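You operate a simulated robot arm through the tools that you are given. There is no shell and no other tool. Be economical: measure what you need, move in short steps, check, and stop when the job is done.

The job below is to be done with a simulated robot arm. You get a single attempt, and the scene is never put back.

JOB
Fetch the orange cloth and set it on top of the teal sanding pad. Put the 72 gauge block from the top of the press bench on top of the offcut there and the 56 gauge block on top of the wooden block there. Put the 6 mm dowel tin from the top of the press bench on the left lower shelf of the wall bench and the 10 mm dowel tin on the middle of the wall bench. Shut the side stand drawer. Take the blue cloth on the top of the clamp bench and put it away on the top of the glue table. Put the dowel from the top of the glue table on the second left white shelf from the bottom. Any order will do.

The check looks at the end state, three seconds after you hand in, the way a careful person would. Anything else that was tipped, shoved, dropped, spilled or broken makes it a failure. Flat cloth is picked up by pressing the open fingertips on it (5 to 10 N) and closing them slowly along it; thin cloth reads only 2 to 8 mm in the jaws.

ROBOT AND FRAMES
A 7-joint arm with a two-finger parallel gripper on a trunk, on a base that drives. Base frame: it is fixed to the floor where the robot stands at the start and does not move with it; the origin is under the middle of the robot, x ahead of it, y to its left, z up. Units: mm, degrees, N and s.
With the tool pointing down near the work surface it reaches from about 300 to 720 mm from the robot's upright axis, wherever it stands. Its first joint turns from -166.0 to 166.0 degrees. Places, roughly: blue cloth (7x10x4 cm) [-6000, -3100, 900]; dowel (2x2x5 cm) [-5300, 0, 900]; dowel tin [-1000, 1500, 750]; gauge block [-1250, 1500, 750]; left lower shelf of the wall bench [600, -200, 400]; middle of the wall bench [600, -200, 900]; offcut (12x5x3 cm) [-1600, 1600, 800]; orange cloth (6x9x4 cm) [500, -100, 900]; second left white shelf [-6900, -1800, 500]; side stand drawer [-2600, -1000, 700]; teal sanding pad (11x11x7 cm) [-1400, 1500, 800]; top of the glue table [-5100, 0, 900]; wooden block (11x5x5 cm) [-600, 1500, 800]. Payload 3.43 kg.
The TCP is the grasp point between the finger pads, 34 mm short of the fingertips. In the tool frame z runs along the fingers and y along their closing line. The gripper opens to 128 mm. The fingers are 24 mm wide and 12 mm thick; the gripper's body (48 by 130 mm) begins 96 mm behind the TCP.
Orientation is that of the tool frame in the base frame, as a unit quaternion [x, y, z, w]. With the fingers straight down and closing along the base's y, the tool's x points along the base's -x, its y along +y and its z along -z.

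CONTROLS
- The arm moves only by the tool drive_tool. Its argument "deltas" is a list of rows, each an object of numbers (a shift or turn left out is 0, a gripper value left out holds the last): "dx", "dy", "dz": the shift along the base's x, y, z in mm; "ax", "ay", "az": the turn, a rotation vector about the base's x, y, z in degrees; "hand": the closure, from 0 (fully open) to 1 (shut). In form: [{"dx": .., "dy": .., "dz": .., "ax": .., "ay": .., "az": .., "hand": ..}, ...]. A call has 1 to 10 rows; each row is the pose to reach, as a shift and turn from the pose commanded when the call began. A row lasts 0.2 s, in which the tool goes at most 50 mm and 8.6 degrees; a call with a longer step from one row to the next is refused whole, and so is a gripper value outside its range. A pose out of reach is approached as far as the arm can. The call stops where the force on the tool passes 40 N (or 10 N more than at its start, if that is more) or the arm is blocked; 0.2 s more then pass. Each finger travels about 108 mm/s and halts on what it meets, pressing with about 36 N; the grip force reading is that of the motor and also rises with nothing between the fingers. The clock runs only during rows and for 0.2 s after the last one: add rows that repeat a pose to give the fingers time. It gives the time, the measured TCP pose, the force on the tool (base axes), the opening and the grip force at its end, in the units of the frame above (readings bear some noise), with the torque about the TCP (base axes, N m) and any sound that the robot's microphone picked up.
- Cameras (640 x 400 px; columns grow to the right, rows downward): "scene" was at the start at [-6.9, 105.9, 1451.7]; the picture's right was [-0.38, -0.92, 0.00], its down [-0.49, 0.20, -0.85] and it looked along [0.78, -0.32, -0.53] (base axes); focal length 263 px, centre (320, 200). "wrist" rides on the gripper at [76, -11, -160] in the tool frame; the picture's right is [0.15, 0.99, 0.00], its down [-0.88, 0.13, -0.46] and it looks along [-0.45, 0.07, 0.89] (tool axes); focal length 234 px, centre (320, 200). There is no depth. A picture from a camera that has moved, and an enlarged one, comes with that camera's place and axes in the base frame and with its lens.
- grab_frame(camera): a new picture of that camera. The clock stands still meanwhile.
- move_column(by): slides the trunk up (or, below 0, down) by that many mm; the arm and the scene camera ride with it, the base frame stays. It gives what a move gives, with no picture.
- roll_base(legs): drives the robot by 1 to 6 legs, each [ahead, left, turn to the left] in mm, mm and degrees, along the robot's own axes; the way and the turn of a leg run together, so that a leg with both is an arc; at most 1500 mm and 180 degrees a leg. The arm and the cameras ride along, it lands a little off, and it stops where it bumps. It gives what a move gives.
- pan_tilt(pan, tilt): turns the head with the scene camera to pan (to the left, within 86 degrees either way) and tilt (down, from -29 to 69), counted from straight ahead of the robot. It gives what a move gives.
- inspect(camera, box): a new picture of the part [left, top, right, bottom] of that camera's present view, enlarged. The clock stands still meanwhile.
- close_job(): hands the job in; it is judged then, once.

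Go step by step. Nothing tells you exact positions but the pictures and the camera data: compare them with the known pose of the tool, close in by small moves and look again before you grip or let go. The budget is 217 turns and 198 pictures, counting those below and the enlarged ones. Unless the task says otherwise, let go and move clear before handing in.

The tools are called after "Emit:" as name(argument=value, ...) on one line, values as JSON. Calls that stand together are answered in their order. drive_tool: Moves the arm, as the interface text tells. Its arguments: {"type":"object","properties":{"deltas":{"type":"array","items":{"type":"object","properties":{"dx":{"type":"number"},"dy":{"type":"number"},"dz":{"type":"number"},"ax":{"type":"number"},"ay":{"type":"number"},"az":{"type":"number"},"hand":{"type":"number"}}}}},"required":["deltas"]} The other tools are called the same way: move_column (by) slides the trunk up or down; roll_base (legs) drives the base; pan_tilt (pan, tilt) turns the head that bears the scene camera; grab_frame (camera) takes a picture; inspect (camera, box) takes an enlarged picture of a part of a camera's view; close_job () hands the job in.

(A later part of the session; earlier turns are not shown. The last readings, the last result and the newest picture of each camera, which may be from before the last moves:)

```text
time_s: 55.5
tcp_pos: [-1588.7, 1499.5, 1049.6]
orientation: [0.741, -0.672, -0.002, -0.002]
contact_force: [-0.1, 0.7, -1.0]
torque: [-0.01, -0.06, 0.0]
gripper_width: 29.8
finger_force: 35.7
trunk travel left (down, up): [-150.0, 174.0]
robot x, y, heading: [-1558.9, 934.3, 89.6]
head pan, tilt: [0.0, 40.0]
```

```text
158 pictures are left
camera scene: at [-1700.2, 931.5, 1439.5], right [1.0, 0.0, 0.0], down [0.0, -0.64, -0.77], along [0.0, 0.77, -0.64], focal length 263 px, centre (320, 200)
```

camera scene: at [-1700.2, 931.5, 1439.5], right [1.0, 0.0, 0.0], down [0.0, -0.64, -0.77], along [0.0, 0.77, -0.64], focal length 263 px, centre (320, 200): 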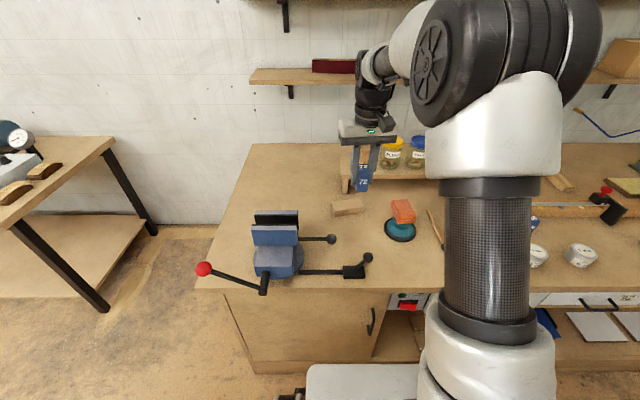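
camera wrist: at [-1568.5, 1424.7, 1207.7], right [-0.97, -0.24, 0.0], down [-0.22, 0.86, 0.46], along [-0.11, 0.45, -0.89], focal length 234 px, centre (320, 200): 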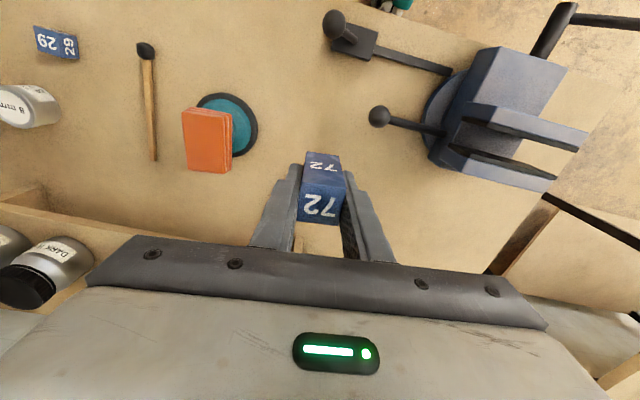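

I'll shift the tool aside briefly to view the offcut with the wrist camera and zoom the scene camera on it.

Emit:
drive_tool(deltas=[{"dx": 45}, {"dx": 90}, {"dx": 110}])

Emit:
grab_frame(camera="wrist")

Emit:
inspect(camera="scene", box=[280, 130, 440, 230])

```text
time_s: 56.3
tcp_pos: [-1477.6, 1499.7, 1047.9]
orientation: [0.741, -0.671, -0.002, -0.001]
contact_force: [0.0, 0.4, -1.7]
torque: [0.03, -0.05, 0.02]
gripper_width: 29.4
finger_force: 36.0
trunk travel left (down, up): [-150.0, 174.0]
robot x, y, heading: [-1558.6, 936.5, 90.0]
head pan, tilt: [0.0, 40.0]
```

```text
157 pictures are left
camera wrist: at [-1458.6, 1424.3, 1207.4], right [-0.97, -0.24, 0.0], down [-0.22, 0.86, 0.46], along [-0.11, 0.45, -0.89], focal length 234 px, centre (320, 200)
```

wrist: 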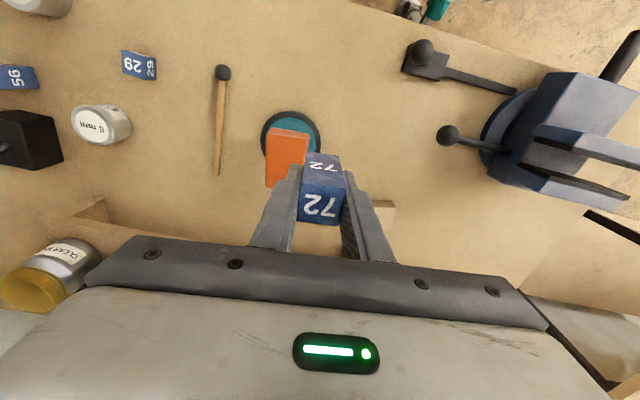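

```text
4.00 times, centred on (360, 180) of scene
camera zoom: at [-1700.1, 931.6, 1439.5], right [1.0, 0.0, 0.0], down [0.0, -0.64, -0.77], along [0.0, 0.77, -0.64], focal length 1051 px, centre (160, 280)
```

zoom: 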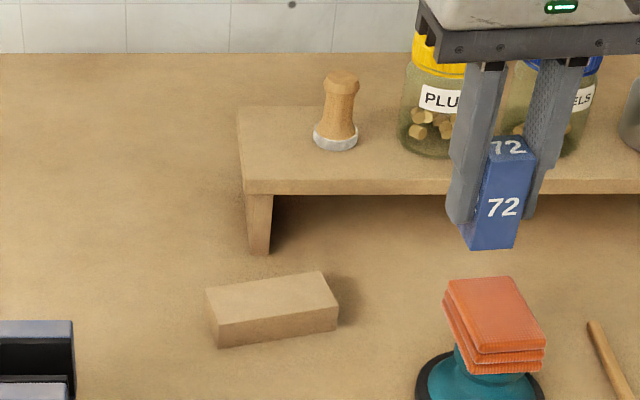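

Emit:
inspect(camera="wrist", box=[340, 170, 440, 250])

```text
5.00 times, centred on (390, 210) of wrist
camera zoom: at [-1458.6, 1424.3, 1207.4], right [-0.97, -0.24, 0.0], down [-0.22, 0.86, 0.46], along [-0.11, 0.45, -0.89], focal length 1171 px, centre (-30, 150)
```

zoom: 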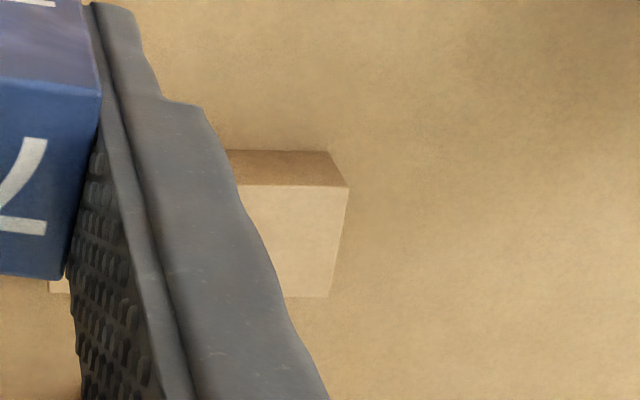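

The offcut's centre fits at (-1598, 1635), turned about 14°. I'll move above it and lower to just above contact.

Emit:
drive_tool(deltas=[{"dx": -30, "dy": 34, "az": 2}, {"dx": -60, "dy": 68, "az": 4}, {"dx": -90, "dy": 102, "az": 6}, {"dx": -120, "dy": 135, "az": 8}, {"dx": -120, "dy": 135, "dz": -45, "az": 8}, {"dx": -120, "dy": 135, "dz": -90, "az": 8}, {"dx": -120, "dy": 135, "dz": -135, "az": 8}, {"dx": -120, "dy": 135, "dz": -150, "az": 8}])

Emit:
inspect(camera="scene", box=[280, 130, 440, 230])

Emit:
grab_frame(camera="wrist")

```text
time_s: 58.1
tcp_pos: [-1597.6, 1633.4, 899.8]
orientation: [0.786, -0.618, -0.002, -0.001]
contact_force: [-1.5, 0.7, -2.1]
torque: [-0.01, -0.01, -0.02]
gripper_width: 29.7
finger_force: 35.7
trunk travel left (down, up): [-150.0, 174.0]
robot x, y, heading: [-1562.7, 936.1, 89.8]
head pan, tilt: [0.0, 40.0]
```

```text
4.00 times, centred on (360, 180) of scene
camera zoom: at [-1700.3, 931.7, 1439.5], right [1.0, 0.0, 0.0], down [0.0, -0.64, -0.77], along [0.0, 0.77, -0.64], focal length 1051 px, centre (160, 280)
```

zoom: 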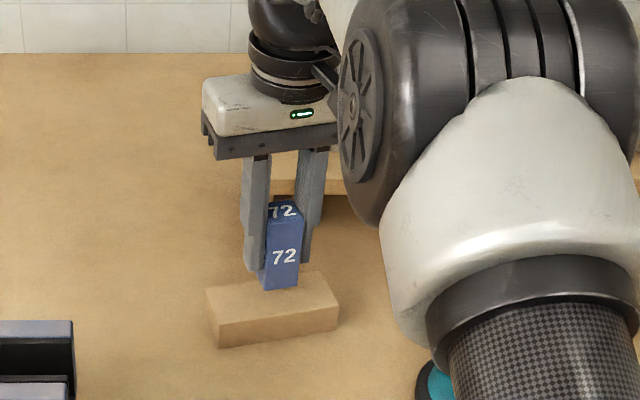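

```text
153 pictures are left
camera wrist: at [-1568.3, 1562.1, 1058.0], right [-0.93, -0.38, 0.0], down [-0.33, 0.82, 0.46], along [-0.17, 0.43, -0.89], focal length 234 px, centre (320, 200)
```

wrist: 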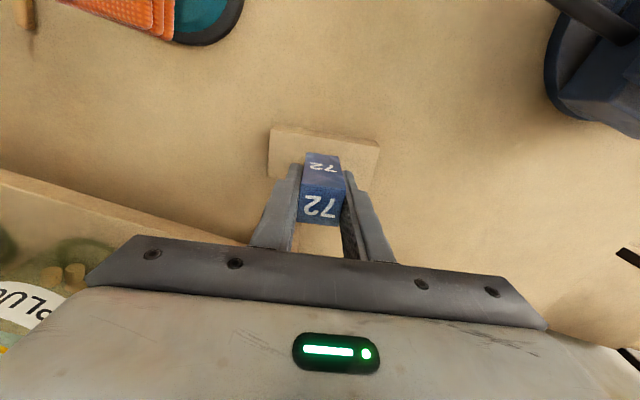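

Centred well. I'll lower until contact.

Emit:
drive_tool(deltas=[{"dz": -10}, {"dz": -16}, {"dz": -20}, {"dz": -22}])

```text
time_s: 59.1
tcp_pos: [-1597.8, 1635.1, 879.7]
orientation: [0.787, -0.617, -0.003, -0.002]
contact_force: [-0.3, -1.1, 4.0]
torque: [-0.12, -0.02, -0.04]
gripper_width: 29.5
finger_force: 35.9
trunk travel left (down, up): [-150.0, 174.0]
robot x, y, heading: [-1560.9, 935.5, 89.6]
head pan, tilt: [0.0, 40.0]
```

Contact (4–6 N). I'll release and rise.

Emit:
drive_tool(deltas=[{"dz": -0.5}, {"dz": -0.5, "hand": 0.7}, {"dz": -0.5, "hand": 0.55}, {"dz": -0.5, "hand": 0.55}, {"dz": 30}, {"dz": 75}, {"dz": 120}, {"dz": 150}])

Emit:
inspect(camera="scene", box=[280, 130, 440, 230])

```text
time_s: 60.9
tcp_pos: [-1597.6, 1635.1, 1028.4]
orientation: [0.787, -0.617, -0.002, -0.002]
contact_force: [0.0, 0.7, -0.7]
torque: [0.02, 0.0, 0.04]
gripper_width: 57.7
finger_force: 0.1
trunk travel left (down, up): [-150.0, 174.0]
robot x, y, heading: [-1561.5, 935.2, 89.7]
head pan, tilt: [0.0, 40.0]
```

```text
4.00 times, centred on (360, 180) of scene
camera zoom: at [-1700.3, 931.4, 1439.5], right [1.0, 0.0, 0.0], down [0.0, -0.64, -0.77], along [0.0, 0.77, -0.64], focal length 1051 px, centre (160, 280)
```

zoom: 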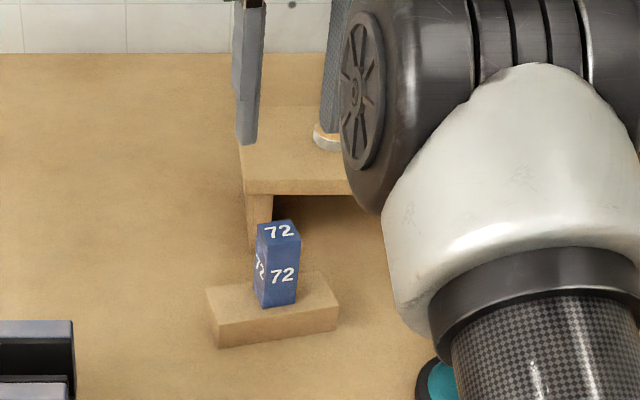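

72 is on the offcut. Next is block 56, near (-1058, 1523). I'll retract the arm and shift the base right.

Emit:
drive_tool(deltas=[{"dz": 40, "dy": -20, "az": -4}, {"dz": 70, "dy": -55, "az": -8}, {"dz": 70, "dy": -100, "az": -12}, {"dz": 70, "dy": -145, "az": -14}])

Emit:
roll_base(legs=[[-60, 0, 0], [0, -490, 0]])

Emit:
grab_frame(camera="wrist")

Emit:
grab_frame(camera="scene")

```text
time_s: 61.9
tcp_pos: [-1596.6, 1489.7, 1097.9]
orientation: [-0.705, 0.709, 0.002, 0.002]
contact_force: [0.1, 0.3, -1.0]
torque: [-0.05, -0.01, 0.01]
gripper_width: 57.3
finger_force: 0.2
trunk travel left (down, up): [-150.0, 174.0]
robot x, y, heading: [-1560.1, 935.0, 89.6]
head pan, tilt: [0.0, 40.0]
```

```text
time_s: 67.7
tcp_pos: [-1105.5, 1427.4, 1096.8]
orientation: [-0.704, 0.71, 0.002, 0.001]
contact_force: [0.0, -0.6, -1.3]
torque: [0.02, 0.0, 0.01]
gripper_width: 57.6
finger_force: 0.0
trunk travel left (down, up): [-150.0, 174.0]
robot x, y, heading: [-1070.8, 870.4, 89.2]
head pan, tilt: [0.0, 40.0]
```

```text
151 pictures are left
camera wrist: at [-1094.5, 1350.3, 1255.6], right [-0.99, -0.14, 0.0], down [-0.12, 0.88, 0.46], along [-0.06, 0.46, -0.89], focal length 234 px, centre (320, 200)
```

wrist: 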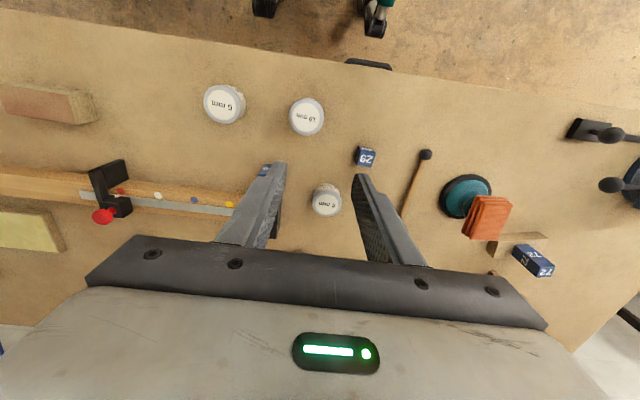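

```text
150 pictures are left
camera scene: at [-1210.9, 868.9, 1439.5], right [1.0, -0.01, 0.0], down [-0.01, -0.64, -0.77], along [0.01, 0.77, -0.64], focal length 263 px, centre (320, 200)
```

scene: 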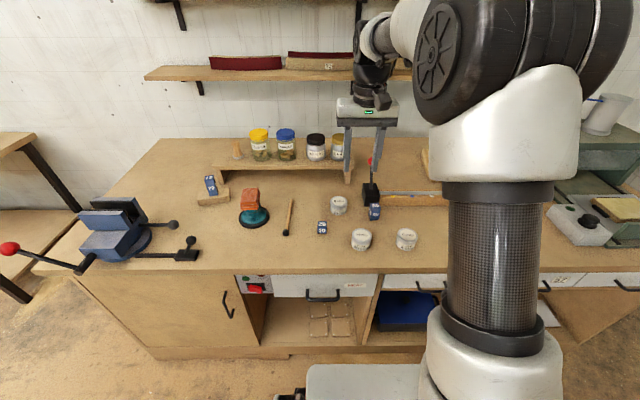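

Zoom on block 56 and its neighbours.

Emit:
inspect(camera="scene", box=[320, 150, 440, 255])

Emit:
inspect(camera="wrist", box=[200, 60, 360, 220])

```text
3.81 times, centred on (380, 202) of scene
camera zoom: at [-1210.9, 868.9, 1439.5], right [1.0, -0.01, 0.0], down [-0.01, -0.64, -0.77], along [0.01, 0.77, -0.64], focal length 1001 px, centre (91, 190)
```

zoom: 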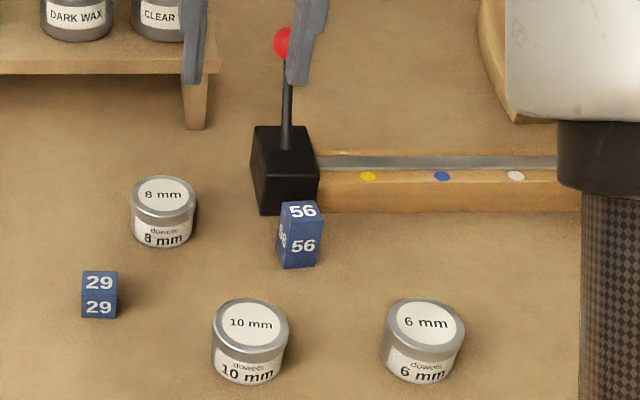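

```text
2.50 times, centred on (280, 140) of wrist
camera zoom: at [-1094.5, 1350.3, 1255.6], right [-0.99, -0.14, 0.0], down [-0.12, 0.88, 0.46], along [-0.06, 0.46, -0.89], focal length 585 px, centre (420, 350)
```

zoom: 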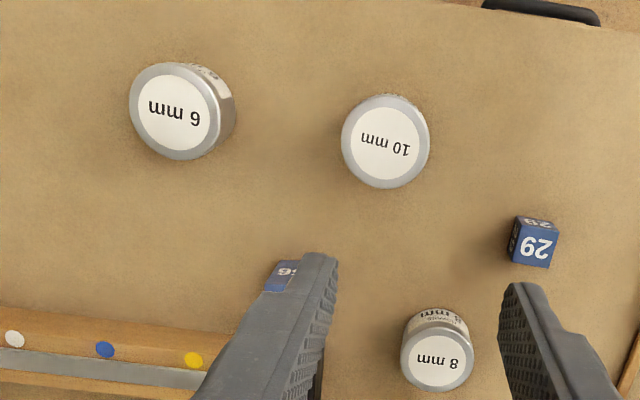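

Block 56 is near (-1018, 1530), and the clamp starts about 40 mm behind it. I'll move above and look.

Emit:
drive_tool(deltas=[{"dx": 28, "dy": 33, "hand": 0.45}, {"dx": 57, "dy": 67}, {"dx": 86, "dy": 98}, {"dx": 86, "dy": 98, "dz": -45}, {"dx": 86, "dy": 98, "dz": -90}, {"dx": 86, "dy": 98, "dz": -135}])

Emit:
grab_frame(camera="wrist")

Emit:
inspect(camera="scene", box=[320, 120, 440, 225])

```text
time_s: 69.1
tcp_pos: [-1019.0, 1525.5, 962.9]
orientation: [-0.704, 0.71, 0.002, 0.001]
contact_force: [-0.1, 0.7, 0.0]
torque: [0.05, 0.0, 0.02]
gripper_width: 70.3
finger_force: 0.1
trunk travel left (down, up): [-150.0, 174.0]
robot x, y, heading: [-1070.1, 873.1, 89.4]
head pan, tilt: [0.0, 40.0]
```

```text
147 pictures are left
camera wrist: at [-1007.5, 1448.2, 1120.9], right [-0.99, -0.14, 0.0], down [-0.12, 0.88, 0.46], along [-0.06, 0.46, -0.89], focal length 234 px, centre (320, 200)
```

wrist: 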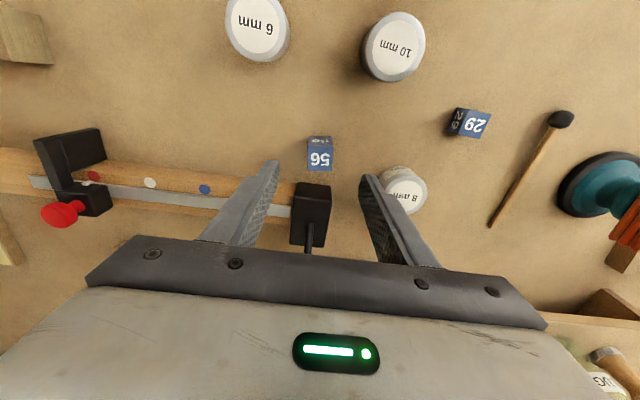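

```text
3.81 times, centred on (380, 172) of scene
camera zoom: at [-1210.9, 868.8, 1439.5], right [1.0, -0.01, 0.0], down [-0.01, -0.64, -0.77], along [0.01, 0.77, -0.64], focal length 1001 px, centre (91, 305)
```

zoom: 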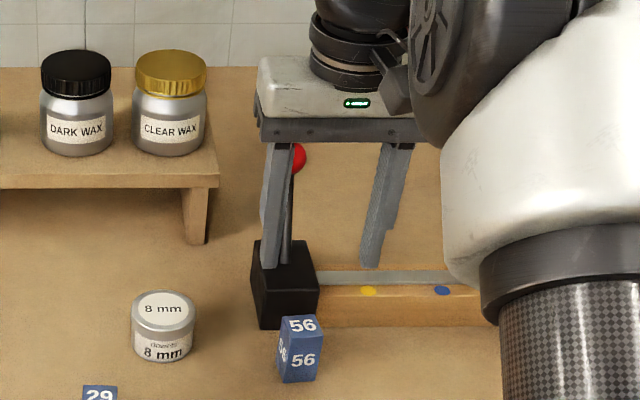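

Centred. I'll descend and grip 56.

Emit:
drive_tool(deltas=[{"dy": 8, "dz": -45}, {"dy": 8, "dz": -90}, {"dy": 8, "dz": -124}, {"dy": 8, "dz": -124, "hand": 0.65}, {"dy": 8, "dz": -124, "hand": 0.8}, {"dy": 8, "dz": -124, "hand": 0.9}, {"dy": 8, "dz": -124, "hand": 0.9}])

Emit:
grab_frame(camera="wrist")

```text
time_s: 70.7
tcp_pos: [-1018.2, 1532.6, 838.6]
orientation: [-0.704, 0.71, 0.001, 0.002]
contact_force: [-0.6, -0.8, -0.6]
torque: [0.01, 0.03, 0.02]
gripper_width: 29.6
finger_force: 36.0
trunk travel left (down, up): [-150.0, 174.0]
robot x, y, heading: [-1071.1, 869.0, 89.8]
head pan, tilt: [0.0, 40.0]
```

```text
145 pictures are left
camera wrist: at [-1007.8, 1455.9, 997.5], right [-0.99, -0.14, 0.0], down [-0.12, 0.88, 0.46], along [-0.06, 0.46, -0.89], focal length 234 px, centre (320, 200)
```

wrist: 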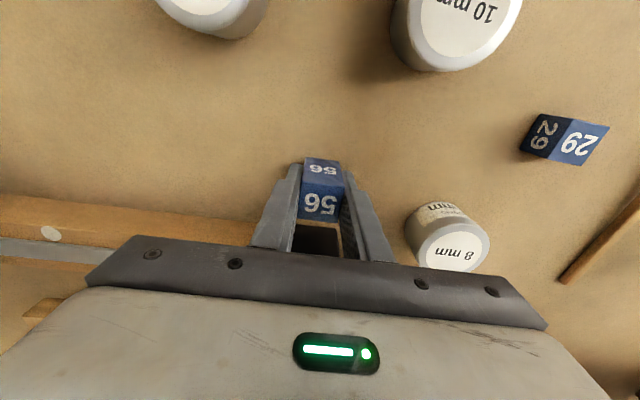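

Gripped. I'll lift, retract, and move right toward the wooden block.

Emit:
drive_tool(deltas=[{"dz": 45}, {"dz": 90}, {"dz": 135}, {"dz": 180}, {"dz": 210}, {"dz": 210, "dy": -45}, {"dz": 210, "dy": -90}, {"dz": 210, "dy": -135}, {"dz": 210, "dy": -180}])

Emit:
roll_base(legs=[[0, -330, 0]])

Emit:
grab_frame(camera="wrist")

Emit:
grab_frame(camera="scene")

```text
time_s: 72.7
tcp_pos: [-1018.7, 1351.6, 1046.7]
orientation: [-0.703, 0.711, 0.002, 0.003]
contact_force: [-0.2, -0.4, -2.3]
torque: [-0.03, -0.01, 0.01]
gripper_width: 29.5
finger_force: 36.2
trunk travel left (down, up): [-150.0, 174.0]
robot x, y, heading: [-1070.6, 874.8, 89.3]
head pan, tilt: [0.0, 40.0]
```

```text
time_s: 76.5
tcp_pos: [-687.2, 1350.0, 1047.8]
orientation: [-0.703, 0.711, 0.002, 0.002]
contact_force: [0.4, -0.6, -1.1]
torque: [0.01, 0.01, -0.01]
gripper_width: 29.5
finger_force: 35.7
trunk travel left (down, up): [-150.0, 174.0]
robot x, y, heading: [-739.9, 869.7, 89.7]
head pan, tilt: [0.0, 40.0]
```

```text
144 pictures are left
camera wrist: at [-676.3, 1273.2, 1206.6], right [-0.99, -0.14, 0.0], down [-0.12, 0.88, 0.46], along [-0.06, 0.46, -0.89], focal length 234 px, centre (320, 200)
```

wrist: 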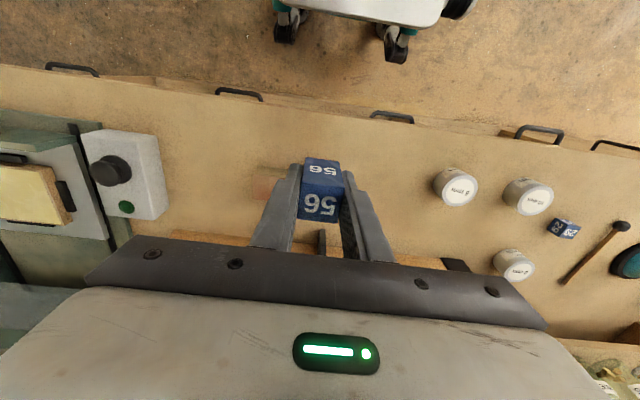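

```text
143 pictures are left
camera scene: at [-879.5, 866.3, 1439.5], right [1.0, -0.01, 0.0], down [-0.01, -0.64, -0.77], along [0.01, 0.77, -0.64], focal length 263 px, centre (320, 200)
```

scene: 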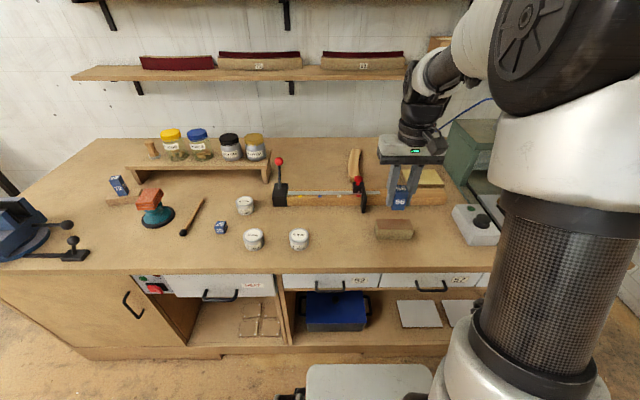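

Emit:
drive_tool(deltas=[{"dx": -45}, {"dx": -90}, {"dx": -100}])

Emit:
inspect(camera="wrist", box=[120, 120, 320, 245])

Emit:
inspect(camera="scene", box=[340, 130, 500, 260])

```text
time_s: 77.2
tcp_pos: [-788.1, 1349.3, 1048.8]
orientation: [-0.703, 0.711, 0.002, 0.001]
contact_force: [0.0, -0.2, -1.3]
torque: [-0.02, -0.04, -0.02]
gripper_width: 29.5
finger_force: 36.1
trunk travel left (down, up): [-150.0, 174.0]
robot x, y, heading: [-740.6, 867.6, 89.6]
head pan, tilt: [0.0, 40.0]
```

```text
3.20 times, centred on (220, 182) of wrist
camera zoom: at [-777.7, 1272.5, 1206.5], right [-0.99, -0.14, 0.0], down [-0.12, 0.88, 0.46], along [-0.06, 0.46, -0.89], focal length 749 px, centre (640, 256)
```

zoom: 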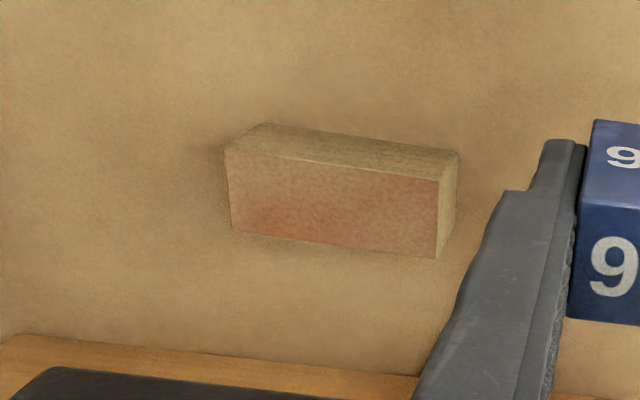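

```text
3.08 times, centred on (420, 195) of scene
camera zoom: at [-879.6, 866.3, 1439.5], right [1.0, -0.01, 0.0], down [-0.01, -0.64, -0.77], along [0.01, 0.77, -0.64], focal length 809 px, centre (12, 215)
```

zoom: 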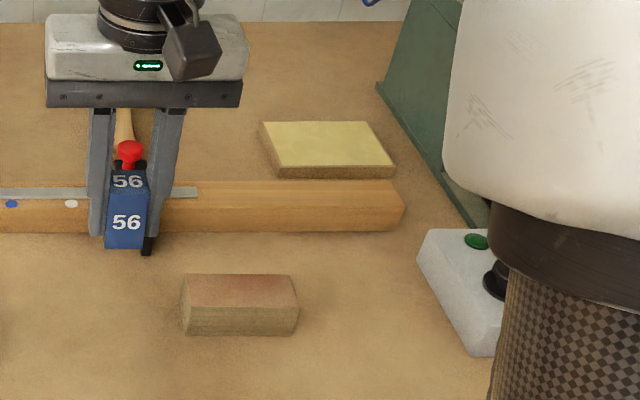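

The wooden block is axis-aligned, centred at (-639, 1452), top about 843. I'll move over and lower.

Emit:
drive_tool(deltas=[{"dx": 37, "dy": 26}, {"dx": 75, "dy": 52}, {"dx": 112, "dy": 78}, {"dx": 149, "dy": 103}, {"dx": 149, "dy": 103, "dz": -45}, {"dx": 149, "dy": 103, "dz": -90}, {"dx": 149, "dy": 103, "dz": -135}, {"dx": 149, "dy": 103, "dz": -148}])

Emit:
inspect(camera="scene", box=[340, 130, 500, 260])

Emit:
grab_frame(camera="wrist")

```text
time_s: 79.0
tcp_pos: [-639.1, 1452.0, 900.5]
orientation: [-0.703, 0.711, 0.001, 0.001]
contact_force: [-0.3, 0.4, -1.5]
torque: [-0.01, -0.02, -0.01]
gripper_width: 29.5
finger_force: 36.2
trunk travel left (down, up): [-150.0, 174.0]
robot x, y, heading: [-742.6, 873.4, 89.4]
head pan, tilt: [0.0, 40.0]
```

```text
3.08 times, centred on (420, 195) of scene
camera zoom: at [-879.4, 866.4, 1439.5], right [1.0, -0.01, 0.0], down [-0.01, -0.64, -0.77], along [0.01, 0.77, -0.64], focal length 809 px, centre (12, 215)
```

zoom: 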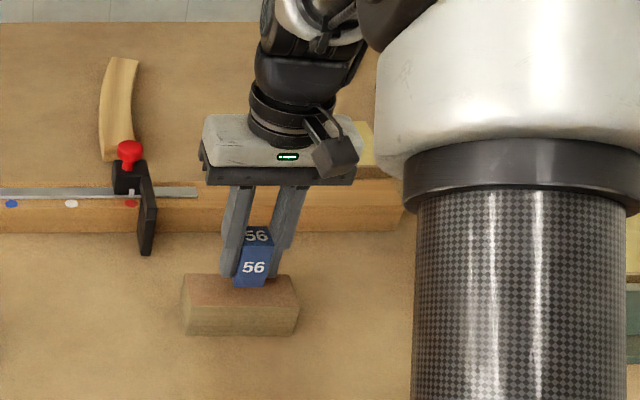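

```text
139 pictures are left
camera wrist: at [-627.2, 1376.2, 1058.7], right [-0.99, -0.14, 0.0], down [-0.12, 0.88, 0.46], along [-0.06, 0.46, -0.89], focal length 234 px, centre (320, 200)
```

wrist: 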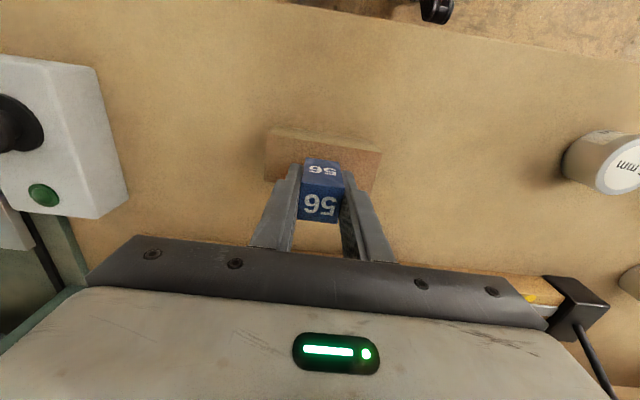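

Well placed over the block. I'll lower to contact.

Emit:
drive_tool(deltas=[{"dz": -6}, {"dz": -10}, {"dz": -12}, {"dz": -13}])

```text
time_s: 80.0
tcp_pos: [-638.4, 1452.8, 887.1]
orientation: [-0.704, 0.711, 0.002, 0.002]
contact_force: [-0.3, 0.1, -1.8]
torque: [-0.01, 0.0, 0.01]
gripper_width: 30.1
finger_force: 35.5
trunk travel left (down, up): [-150.0, 174.0]
robot x, y, heading: [-743.1, 870.3, 89.6]
head pan, tilt: [0.0, 40.0]
```

Emit:
drive_tool(deltas=[{"dz": -2}, {"dz": -4}])

```text
time_s: 80.7
tcp_pos: [-638.8, 1453.1, 884.0]
orientation: [-0.703, 0.711, 0.002, 0.002]
contact_force: [0.2, -1.6, 2.6]
torque: [0.02, 0.03, -0.04]
gripper_width: 29.6
finger_force: 36.1
trunk travel left (down, up): [-150.0, 174.0]
robot x, y, heading: [-742.0, 870.5, 89.6]
head pan, tilt: [0.0, 40.0]
```

Contact reached; release and rise.

Emit:
drive_tool(deltas=[{"dz": -0.5}, {"dz": -0.5, "hand": 0.7}, {"dz": -0.5, "hand": 0.55}, {"dz": -0.5, "hand": 0.55}, {"dz": 30}, {"dz": 75}, {"dz": 120}, {"dz": 165}])

Emit:
inspect(camera="scene", box=[340, 130, 500, 260])

```text
time_s: 82.5
tcp_pos: [-638.1, 1452.9, 1048.4]
orientation: [-0.703, 0.711, 0.002, 0.001]
contact_force: [0.0, -0.1, 0.0]
torque: [-0.01, -0.02, 0.0]
gripper_width: 57.6
finger_force: 0.0
trunk travel left (down, up): [-150.0, 174.0]
robot x, y, heading: [-743.3, 865.0, 89.5]
head pan, tilt: [0.0, 40.0]
```

```text
3.08 times, centred on (420, 195) of scene
camera zoom: at [-879.4, 866.3, 1439.5], right [1.0, -0.01, 0.0], down [-0.01, -0.64, -0.77], along [0.01, 0.77, -0.64], focal length 809 px, centre (12, 215)
```

zoom: 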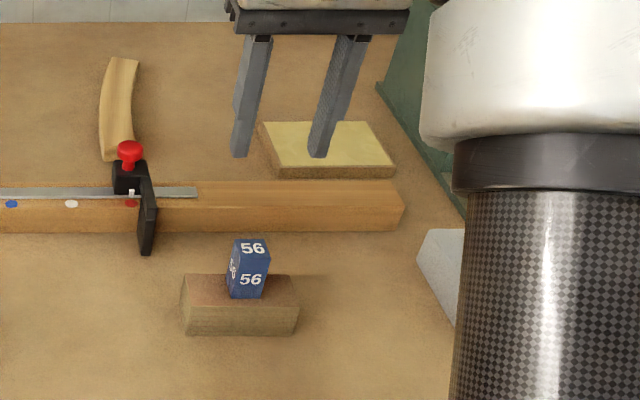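

56 is placed. Now the 6 mm tin at about (-938, 1409), top about 838.

Emit:
drive_tool(deltas=[{"dx": -45, "dy": -7, "hand": 0.1}, {"dx": -90, "dy": -14}, {"dx": -135, "dy": -21}, {"dx": -180, "dy": -28}, {"dx": -225, "dy": -35}, {"dx": -270, "dy": -42}, {"dx": -300, "dy": -44}, {"dx": -300, "dy": -44, "dz": -45}, {"dx": -300, "dy": -44, "dz": -90}, {"dx": -300, "dy": -44, "dz": -120}])

Emit:
grab_frame(camera="wrist")

```text
time_s: 84.7
tcp_pos: [-938.7, 1408.8, 928.9]
orientation: [-0.704, 0.71, 0.002, 0.002]
contact_force: [0.3, -0.3, 0.6]
torque: [-0.02, 0.01, -0.01]
gripper_width: 115.1
finger_force: 0.1
trunk travel left (down, up): [-150.0, 174.0]
robot x, y, heading: [-738.2, 870.1, 89.7]
head pan, tilt: [0.0, 40.0]
```

```text
137 pictures are left
camera wrist: at [-927.9, 1331.7, 1087.1], right [-0.99, -0.14, 0.0], down [-0.12, 0.88, 0.46], along [-0.06, 0.46, -0.89], focal length 234 px, centre (320, 200)
```

wrist: 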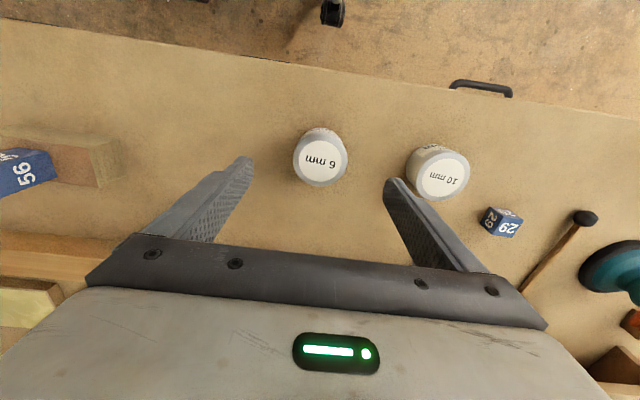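

Aligned. Descend and grip the 6 mm tin.

Emit:
drive_tool(deltas=[{"dy": 3, "dz": -45}, {"dy": 3, "dz": -80}, {"dy": 3, "dz": -94}, {"dy": 3, "dz": -94, "hand": 0.3}, {"dy": 3, "dz": -94, "hand": 0.45}, {"dy": 3, "dz": -94, "hand": 0.6}, {"dy": 3, "dz": -94, "hand": 0.6}])

Emit:
grab_frame(camera="wrist")

```text
time_s: 86.2
tcp_pos: [-938.6, 1411.7, 834.9]
orientation: [-0.703, 0.711, 0.002, 0.002]
contact_force: [-0.2, 0.2, -0.2]
torque: [-0.04, 0.04, 0.04]
gripper_width: 58.4
finger_force: 35.4
trunk travel left (down, up): [-150.0, 174.0]
robot x, y, heading: [-742.0, 872.0, 89.6]
head pan, tilt: [0.0, 40.0]
```

```text
136 pictures are left
camera wrist: at [-927.5, 1335.0, 992.9], right [-0.99, -0.14, 0.0], down [-0.12, 0.88, 0.46], along [-0.06, 0.46, -0.89], focal length 234 px, centre (320, 200)
```

wrist: 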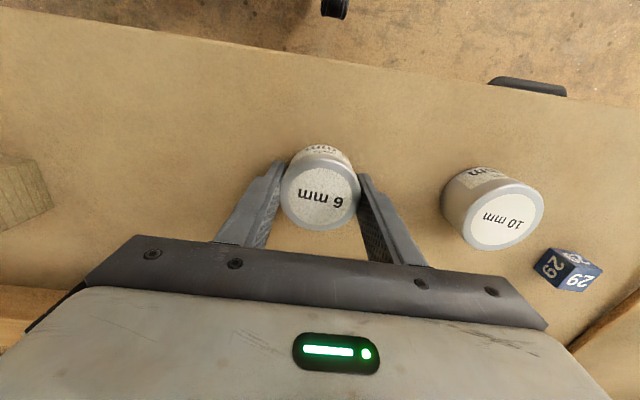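

Gripped at 58 mm. To get this tin onto a low shelf I need a slanted tool, so I'll open slightly and tilt the hand about 60° around the closing axis in place, then regrip.

Emit:
drive_tool(deltas=[{"hand": 0.4}, {"hand": 0.4, "ax": 8}, {"ax": 16}, {"ax": 24}, {"ax": 32}, {"ax": 40}, {"ax": 48}, {"ax": 56, "dz": -3}, {"ax": 60, "dz": -6}])

Emit:
grab_frame(camera="scene")

Emit:
grab_frame(camera="wrist")

```text
time_s: 88.2
tcp_pos: [-937.3, 1413.2, 827.5]
orientation: [-0.607, 0.614, 0.357, 0.355]
contact_force: [0.3, 0.5, -0.5]
torque: [0.01, -0.06, -0.02]
gripper_width: 76.8
finger_force: 0.0
trunk travel left (down, up): [-150.0, 174.0]
robot x, y, heading: [-737.6, 870.3, 89.5]
head pan, tilt: [0.0, 40.0]
```

```text
135 pictures are left
camera scene: at [-879.4, 866.2, 1439.5], right [1.0, -0.01, 0.0], down [-0.01, -0.64, -0.77], along [0.01, 0.77, -0.64], focal length 263 px, centre (320, 200)
```

scene: 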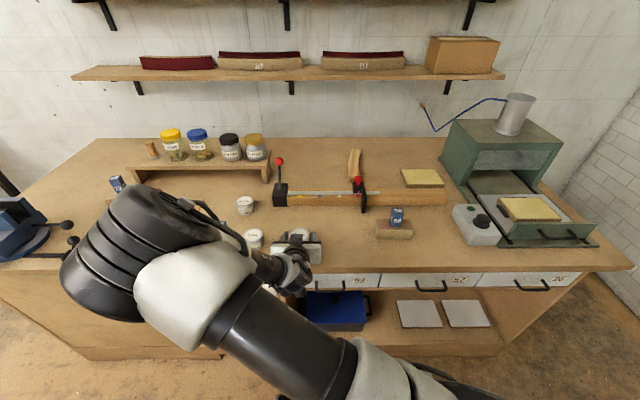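

```text
134 pictures are left
camera wrist: at [-926.9, 1235.7, 840.4], right [-0.99, -0.07, -0.12], down [-0.12, 0.04, 0.99], along [-0.06, 1.0, -0.05], focal length 234 px, centre (320, 200)
```

wrist: 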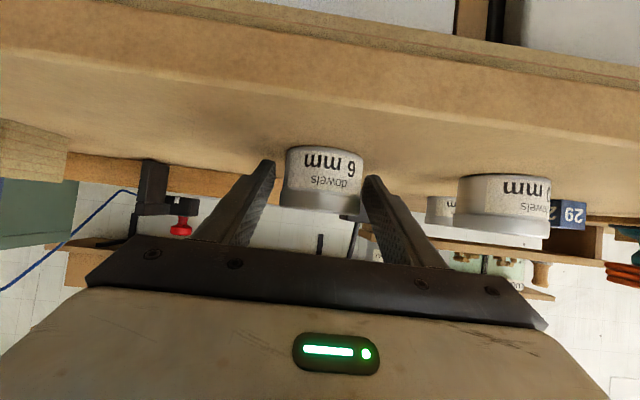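

The tilt worked without touching anything. Close on the tin.

Emit:
drive_tool(deltas=[{"hand": 0.5}, {"hand": 0.6}, {"hand": 0.7}, {"hand": 0.7}, {"dz": 40}, {"dz": 85}, {"dz": 130}, {"dz": 130, "dy": -45}, {"dz": 130, "dy": -90}])

Emit:
grab_frame(camera="wrist")

Emit:
grab_frame(camera="scene")

```text
time_s: 90.2
tcp_pos: [-938.6, 1321.6, 959.3]
orientation: [-0.608, 0.614, 0.357, 0.354]
contact_force: [-0.1, 0.6, -1.3]
torque: [0.01, 0.01, 0.04]
gripper_width: 58.8
finger_force: 36.6
trunk travel left (down, up): [-150.0, 174.0]
robot x, y, heading: [-743.1, 872.0, 89.3]
head pan, tilt: [0.0, 40.0]
```

```text
133 pictures are left
camera wrist: at [-927.4, 1144.9, 971.3], right [-0.99, -0.07, -0.12], down [-0.12, 0.04, 0.99], along [-0.06, 1.0, -0.05], focal length 234 px, centre (320, 200)
```

wrist: 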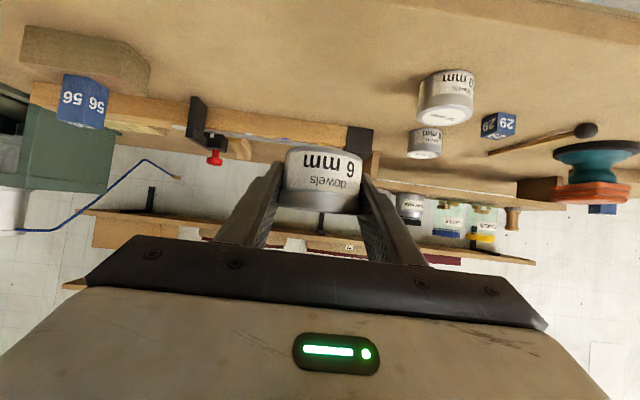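

```text
132 pictures are left
camera scene: at [-879.5, 866.4, 1439.5], right [1.0, -0.01, 0.0], down [-0.01, -0.64, -0.77], along [0.01, 0.77, -0.64], focal length 263 px, centre (320, 200)
```

scene: 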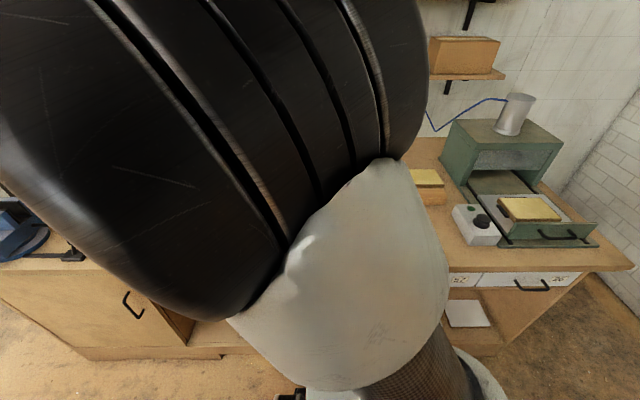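

The tin is held upright with the tilted hand. Driving back toward the wall bench.

Emit:
roll_base(legs=[[-320, -340, 0], [0, 0, -90], [0, -450, 0]])

Emit:
pan_tilt(pan=-10, tilt=40)

Emit:
grab_frame(camera="scene")

Emit:
grab_frame(camera="wrist")

```text
time_s: 102.5
tcp_pos: [47.7, 299.6, 960.2]
orientation: [0.002, 0.865, 0.004, 0.502]
contact_force: [-0.4, 0.1, -0.1]
torque: [0.02, -0.02, 0.0]
gripper_width: 58.9
finger_force: 36.4
trunk travel left (down, up): [-150.0, 174.0]
robot x, y, heading: [-403.7, 94.7, 0.2]
head pan, tilt: [0.0, 40.0]
```

```text
time_s: 103.2
tcp_pos: [47.6, 299.4, 959.1]
orientation: [0.002, 0.865, 0.003, 0.502]
contact_force: [0.5, -0.9, -1.2]
torque: [0.03, -0.02, -0.05]
gripper_width: 58.7
finger_force: 35.8
trunk travel left (down, up): [-150.0, 174.0]
robot x, y, heading: [-404.4, 98.7, -0.2]
head pan, tilt: [-10.0, 40.0]
```

```text
131 pictures are left
camera scene: at [-408.2, 222.0, 1439.5], right [-0.17, -0.98, 0.0], down [-0.63, 0.11, -0.77], along [0.75, -0.13, -0.64], focal length 263 px, centre (320, 200)
```

scene: 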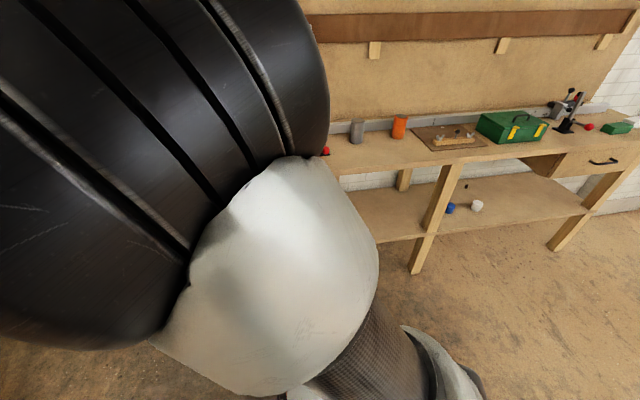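

```text
130 pictures are left
camera wrist: at [-128.1, 287.0, 971.2], right [-0.08, 0.99, -0.12], down [0.04, 0.12, 0.99], along [1.0, 0.07, -0.05], focal length 234 px, centre (320, 200)
```

wrist: 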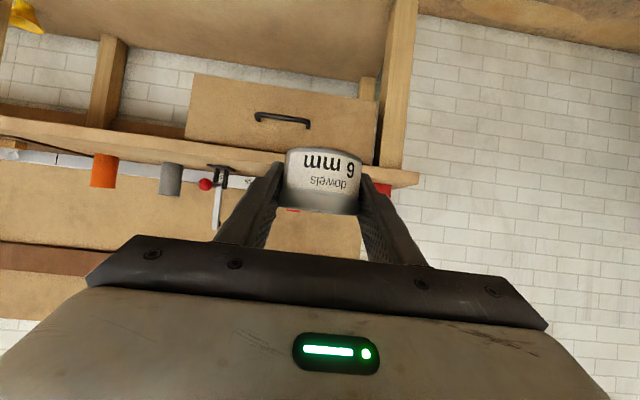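

The bay left of the middle leg, right of the drawer, is the target (y about -200). I'll shift the base, lower the trunk, and bring the tool down in free space before the bench.

Emit:
roll_base(legs=[[150, 0, 0], [0, -295, 0]])

Emit:
move_column(by=-150)

Emit:
drive_tool(deltas=[{"dy": -45}, {"dy": -90}, {"dy": -135}, {"dy": -180}, {"dy": -205}, {"dy": -205, "dz": -45}, {"dy": -205, "dz": -90}, {"dy": -205, "dz": -135}, {"dy": -205, "dz": -180}, {"dy": -205, "dz": -225}])

Emit:
grab_frame(camera="scene")

```text
time_s: 107.6
tcp_pos: [197.0, 5.2, 959.5]
orientation: [0.003, 0.865, 0.003, 0.502]
contact_force: [0.3, 0.5, -0.1]
torque: [0.01, -0.01, 0.0]
gripper_width: 58.6
finger_force: 35.9
trunk travel left (down, up): [-150.0, 174.0]
robot x, y, heading: [-253.6, -195.4, -0.2]
head pan, tilt: [-10.0, 40.0]
```

```text
time_s: 109.3
tcp_pos: [198.4, 3.8, 809.8]
orientation: [0.003, 0.865, 0.003, 0.502]
contact_force: [0.1, -0.4, 0.2]
torque: [0.0, 0.0, 0.0]
gripper_width: 58.6
finger_force: 35.8
trunk travel left (down, up): [0.0, 324.0]
robot x, y, heading: [-252.5, -197.2, -0.3]
head pan, tilt: [-10.0, 40.0]
```

```text
time_s: 111.5
tcp_pos: [198.7, -201.0, 584.5]
orientation: [0.001, 0.864, 0.004, 0.503]
contact_force: [-0.3, 0.3, -0.6]
torque: [0.0, 0.06, 0.0]
gripper_width: 58.8
finger_force: 36.1
out of reach, approached as far as the arm can: row 1, 2, 3, 4, 5, 6, 7, 8
trunk travel left (down, up): [0.0, 324.0]
robot x, y, heading: [-250.1, -197.1, -0.4]
head pan, tilt: [-10.0, 40.0]
```

```text
129 pictures are left
camera scene: at [-258.4, -71.6, 1289.6], right [-0.18, -0.98, 0.0], down [-0.63, 0.11, -0.77], along [0.75, -0.14, -0.64], focal length 263 px, centre (320, 200)
```

scene: 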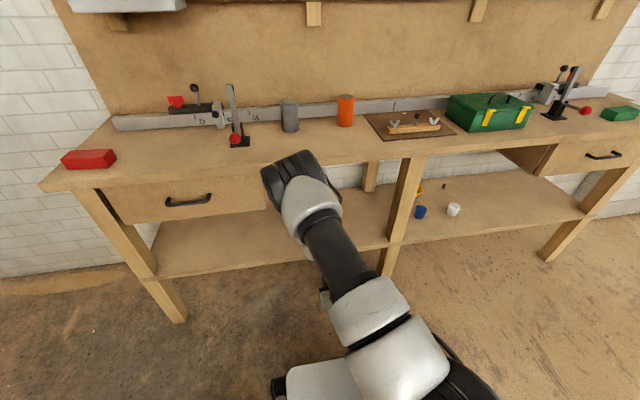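

Clear view now. I'll lower to about z 470 and look with the wrist camera.

Emit:
drive_tool(deltas=[{"dz": -45}, {"dz": -90}, {"dz": -115}])

Emit:
grab_frame(camera="wrist")

Emit:
grab_frame(camera="scene")

```text
time_s: 112.3
tcp_pos: [197.7, -201.0, 469.1]
orientation: [0.002, 0.865, 0.003, 0.502]
contact_force: [0.6, 0.5, -0.5]
torque: [-0.02, 0.0, 0.0]
gripper_width: 58.7
finger_force: 36.3
trunk travel left (down, up): [0.0, 324.0]
robot x, y, heading: [-253.8, -194.6, -0.7]
head pan, tilt: [-10.0, 40.0]
```

```text
128 pictures are left
camera wrist: at [22.6, -212.5, 481.1], right [-0.07, 0.99, -0.12], down [0.04, 0.12, 0.99], along [1.0, 0.07, -0.05], focal length 234 px, centre (320, 200)
```

wrist: 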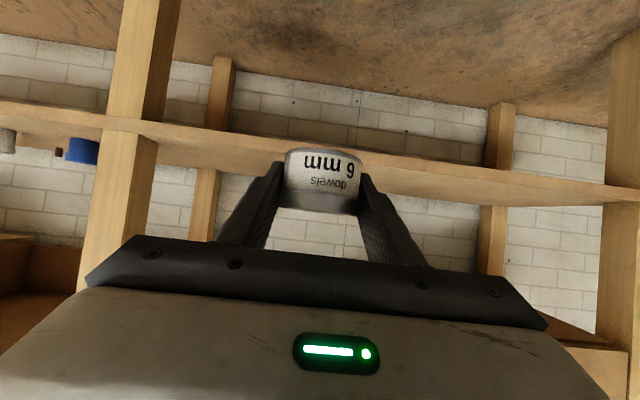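

```text
127 pictures are left
camera scene: at [-258.2, -71.7, 1289.6], right [-0.18, -0.98, 0.0], down [-0.63, 0.11, -0.77], along [0.75, -0.14, -0.64], focal length 263 px, centre (320, 200)
```

scene: 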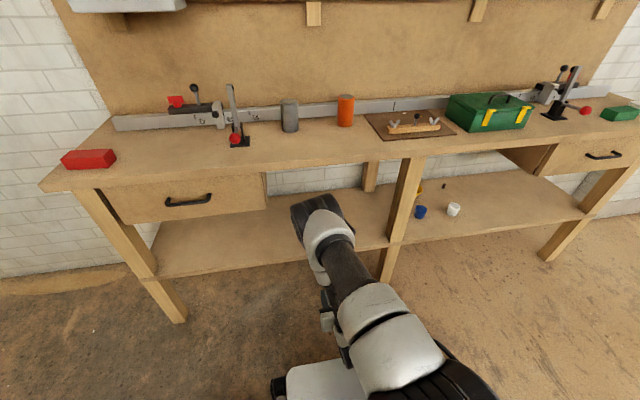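

Emit:
inspect(camera="wrist", box=[100, 70, 460, 250])

```text
1.78 times, centred on (280, 160) of wrist
camera zoom: at [22.6, -212.5, 481.1], right [-0.07, 0.99, -0.12], down [0.04, 0.12, 0.99], along [1.0, 0.07, -0.05], focal length 416 px, centre (391, 271)
```

zoom: 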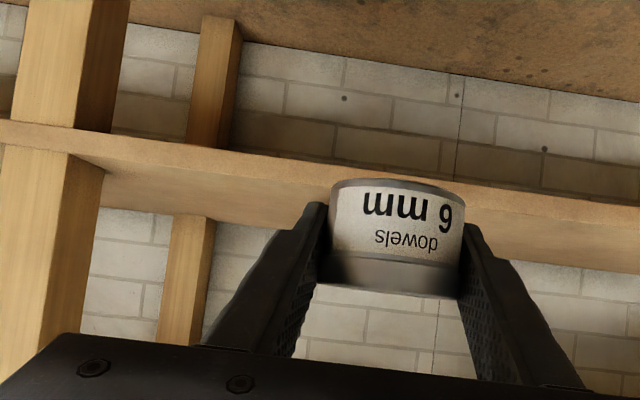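

Shelf top is about z 378–380 with its front edge near x 415. I'll raise to 445, drive forward, then extend.

Emit:
drive_tool(deltas=[{"dz": -20}])

Emit:
roll_base(legs=[[240, 0, 0]])

Emit:
grab_frame(camera="wrist")

Emit:
grab_frame(camera="scene")

```text
time_s: 112.7
tcp_pos: [198.0, -202.1, 449.3]
orientation: [0.002, 0.865, 0.003, 0.502]
contact_force: [-2.6, -0.7, 3.3]
torque: [-0.01, 0.87, 0.1]
gripper_width: 58.3
finger_force: 35.7
trunk travel left (down, up): [0.0, 324.0]
robot x, y, heading: [-253.5, -195.4, -0.1]
head pan, tilt: [-10.0, 40.0]
```

```text
time_s: 114.7
tcp_pos: [433.5, -199.6, 450.0]
orientation: [0.0, 0.865, 0.005, 0.502]
contact_force: [-0.9, -0.3, -1.1]
torque: [0.0, 0.02, -0.04]
gripper_width: 58.5
finger_force: 35.7
trunk travel left (down, up): [0.0, 324.0]
robot x, y, heading: [-11.2, -200.9, 0.2]
head pan, tilt: [-10.0, 40.0]
stopped in leg 1: the robot was blocked; the commanded pose is now the measured one
```

```text
125 pictures are left
camera wrist: at [258.0, -212.2, 462.1], right [-0.08, 0.99, -0.12], down [0.04, 0.12, 0.99], along [1.0, 0.07, -0.05], focal length 234 px, centre (320, 200)
```

wrist: 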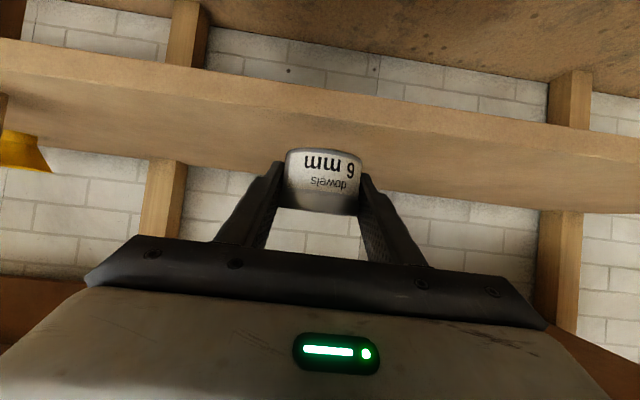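

```text
124 pictures are left
camera scene: at [-24.1, -72.4, 1289.8], right [-0.17, -0.98, 0.0], down [-0.63, 0.11, -0.77], along [0.76, -0.13, -0.64], focal length 263 px, centre (320, 200)
```

scene: 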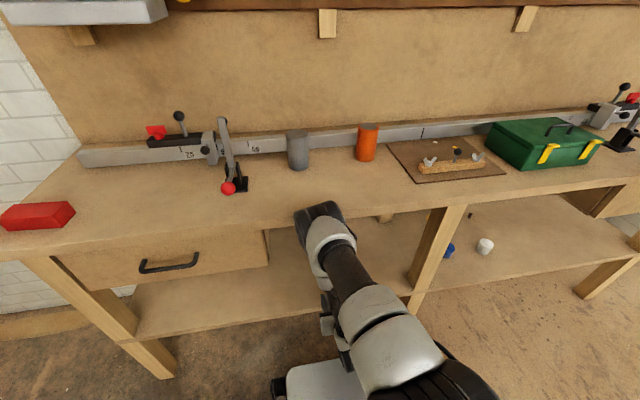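

The base has arrived (a slight bump at the end). I'll extend the arm over the shelf.

Emit:
drive_tool(deltas=[{"dx": 30}, {"dx": 60}, {"dx": 90}])

Emit:
grab_frame(camera="wrist")

Emit:
grab_frame(camera="scene")

```text
time_s: 115.5
tcp_pos: [525.6, -199.7, 446.9]
orientation: [0.0, 0.866, 0.005, 0.5]
contact_force: [0.0, -0.1, -1.7]
torque: [0.03, -0.01, 0.0]
gripper_width: 58.5
finger_force: 35.7
trunk travel left (down, up): [0.0, 324.0]
robot x, y, heading: [-14.0, -195.1, 0.2]
head pan, tilt: [-10.0, 40.0]
```

```text
123 pictures are left
camera wrist: at [350.1, -211.9, 460.4], right [-0.08, 0.99, -0.12], down [0.04, 0.12, 0.99], along [1.0, 0.07, -0.05], focal length 234 px, centre (320, 200)
```

wrist: 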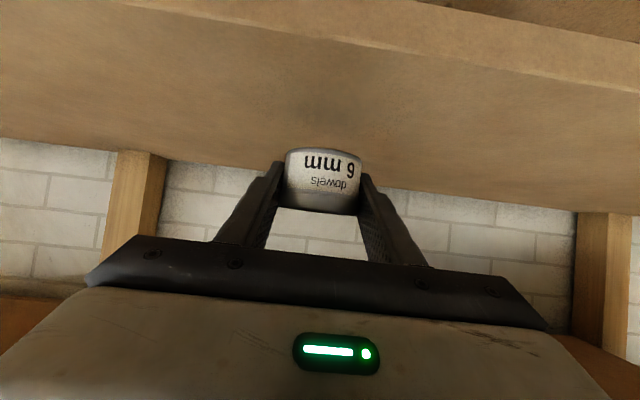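

```text
122 pictures are left
camera scene: at [-19.0, -72.2, 1289.3], right [-0.17, -0.98, 0.0], down [-0.63, 0.11, -0.77], along [0.75, -0.13, -0.64], focal length 263 px, centre (320, 200)
```

scene: 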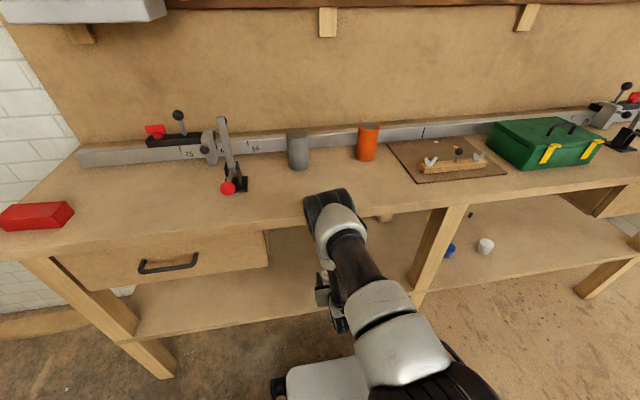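

Over the shelf, clear. I'll lower in small steps.

Emit:
drive_tool(deltas=[{"dz": -10}, {"dz": -18}, {"dz": -24}])

```text
time_s: 116.3
tcp_pos: [526.0, -199.3, 427.3]
orientation: [-0.001, 0.865, 0.006, 0.502]
contact_force: [-0.3, -0.8, 0.5]
torque: [-0.03, -0.01, 0.0]
gripper_width: 58.5
finger_force: 36.2
trunk travel left (down, up): [0.0, 324.0]
robot x, y, heading: [-12.1, -197.2, -0.1]
head pan, tilt: [-10.0, 40.0]
```

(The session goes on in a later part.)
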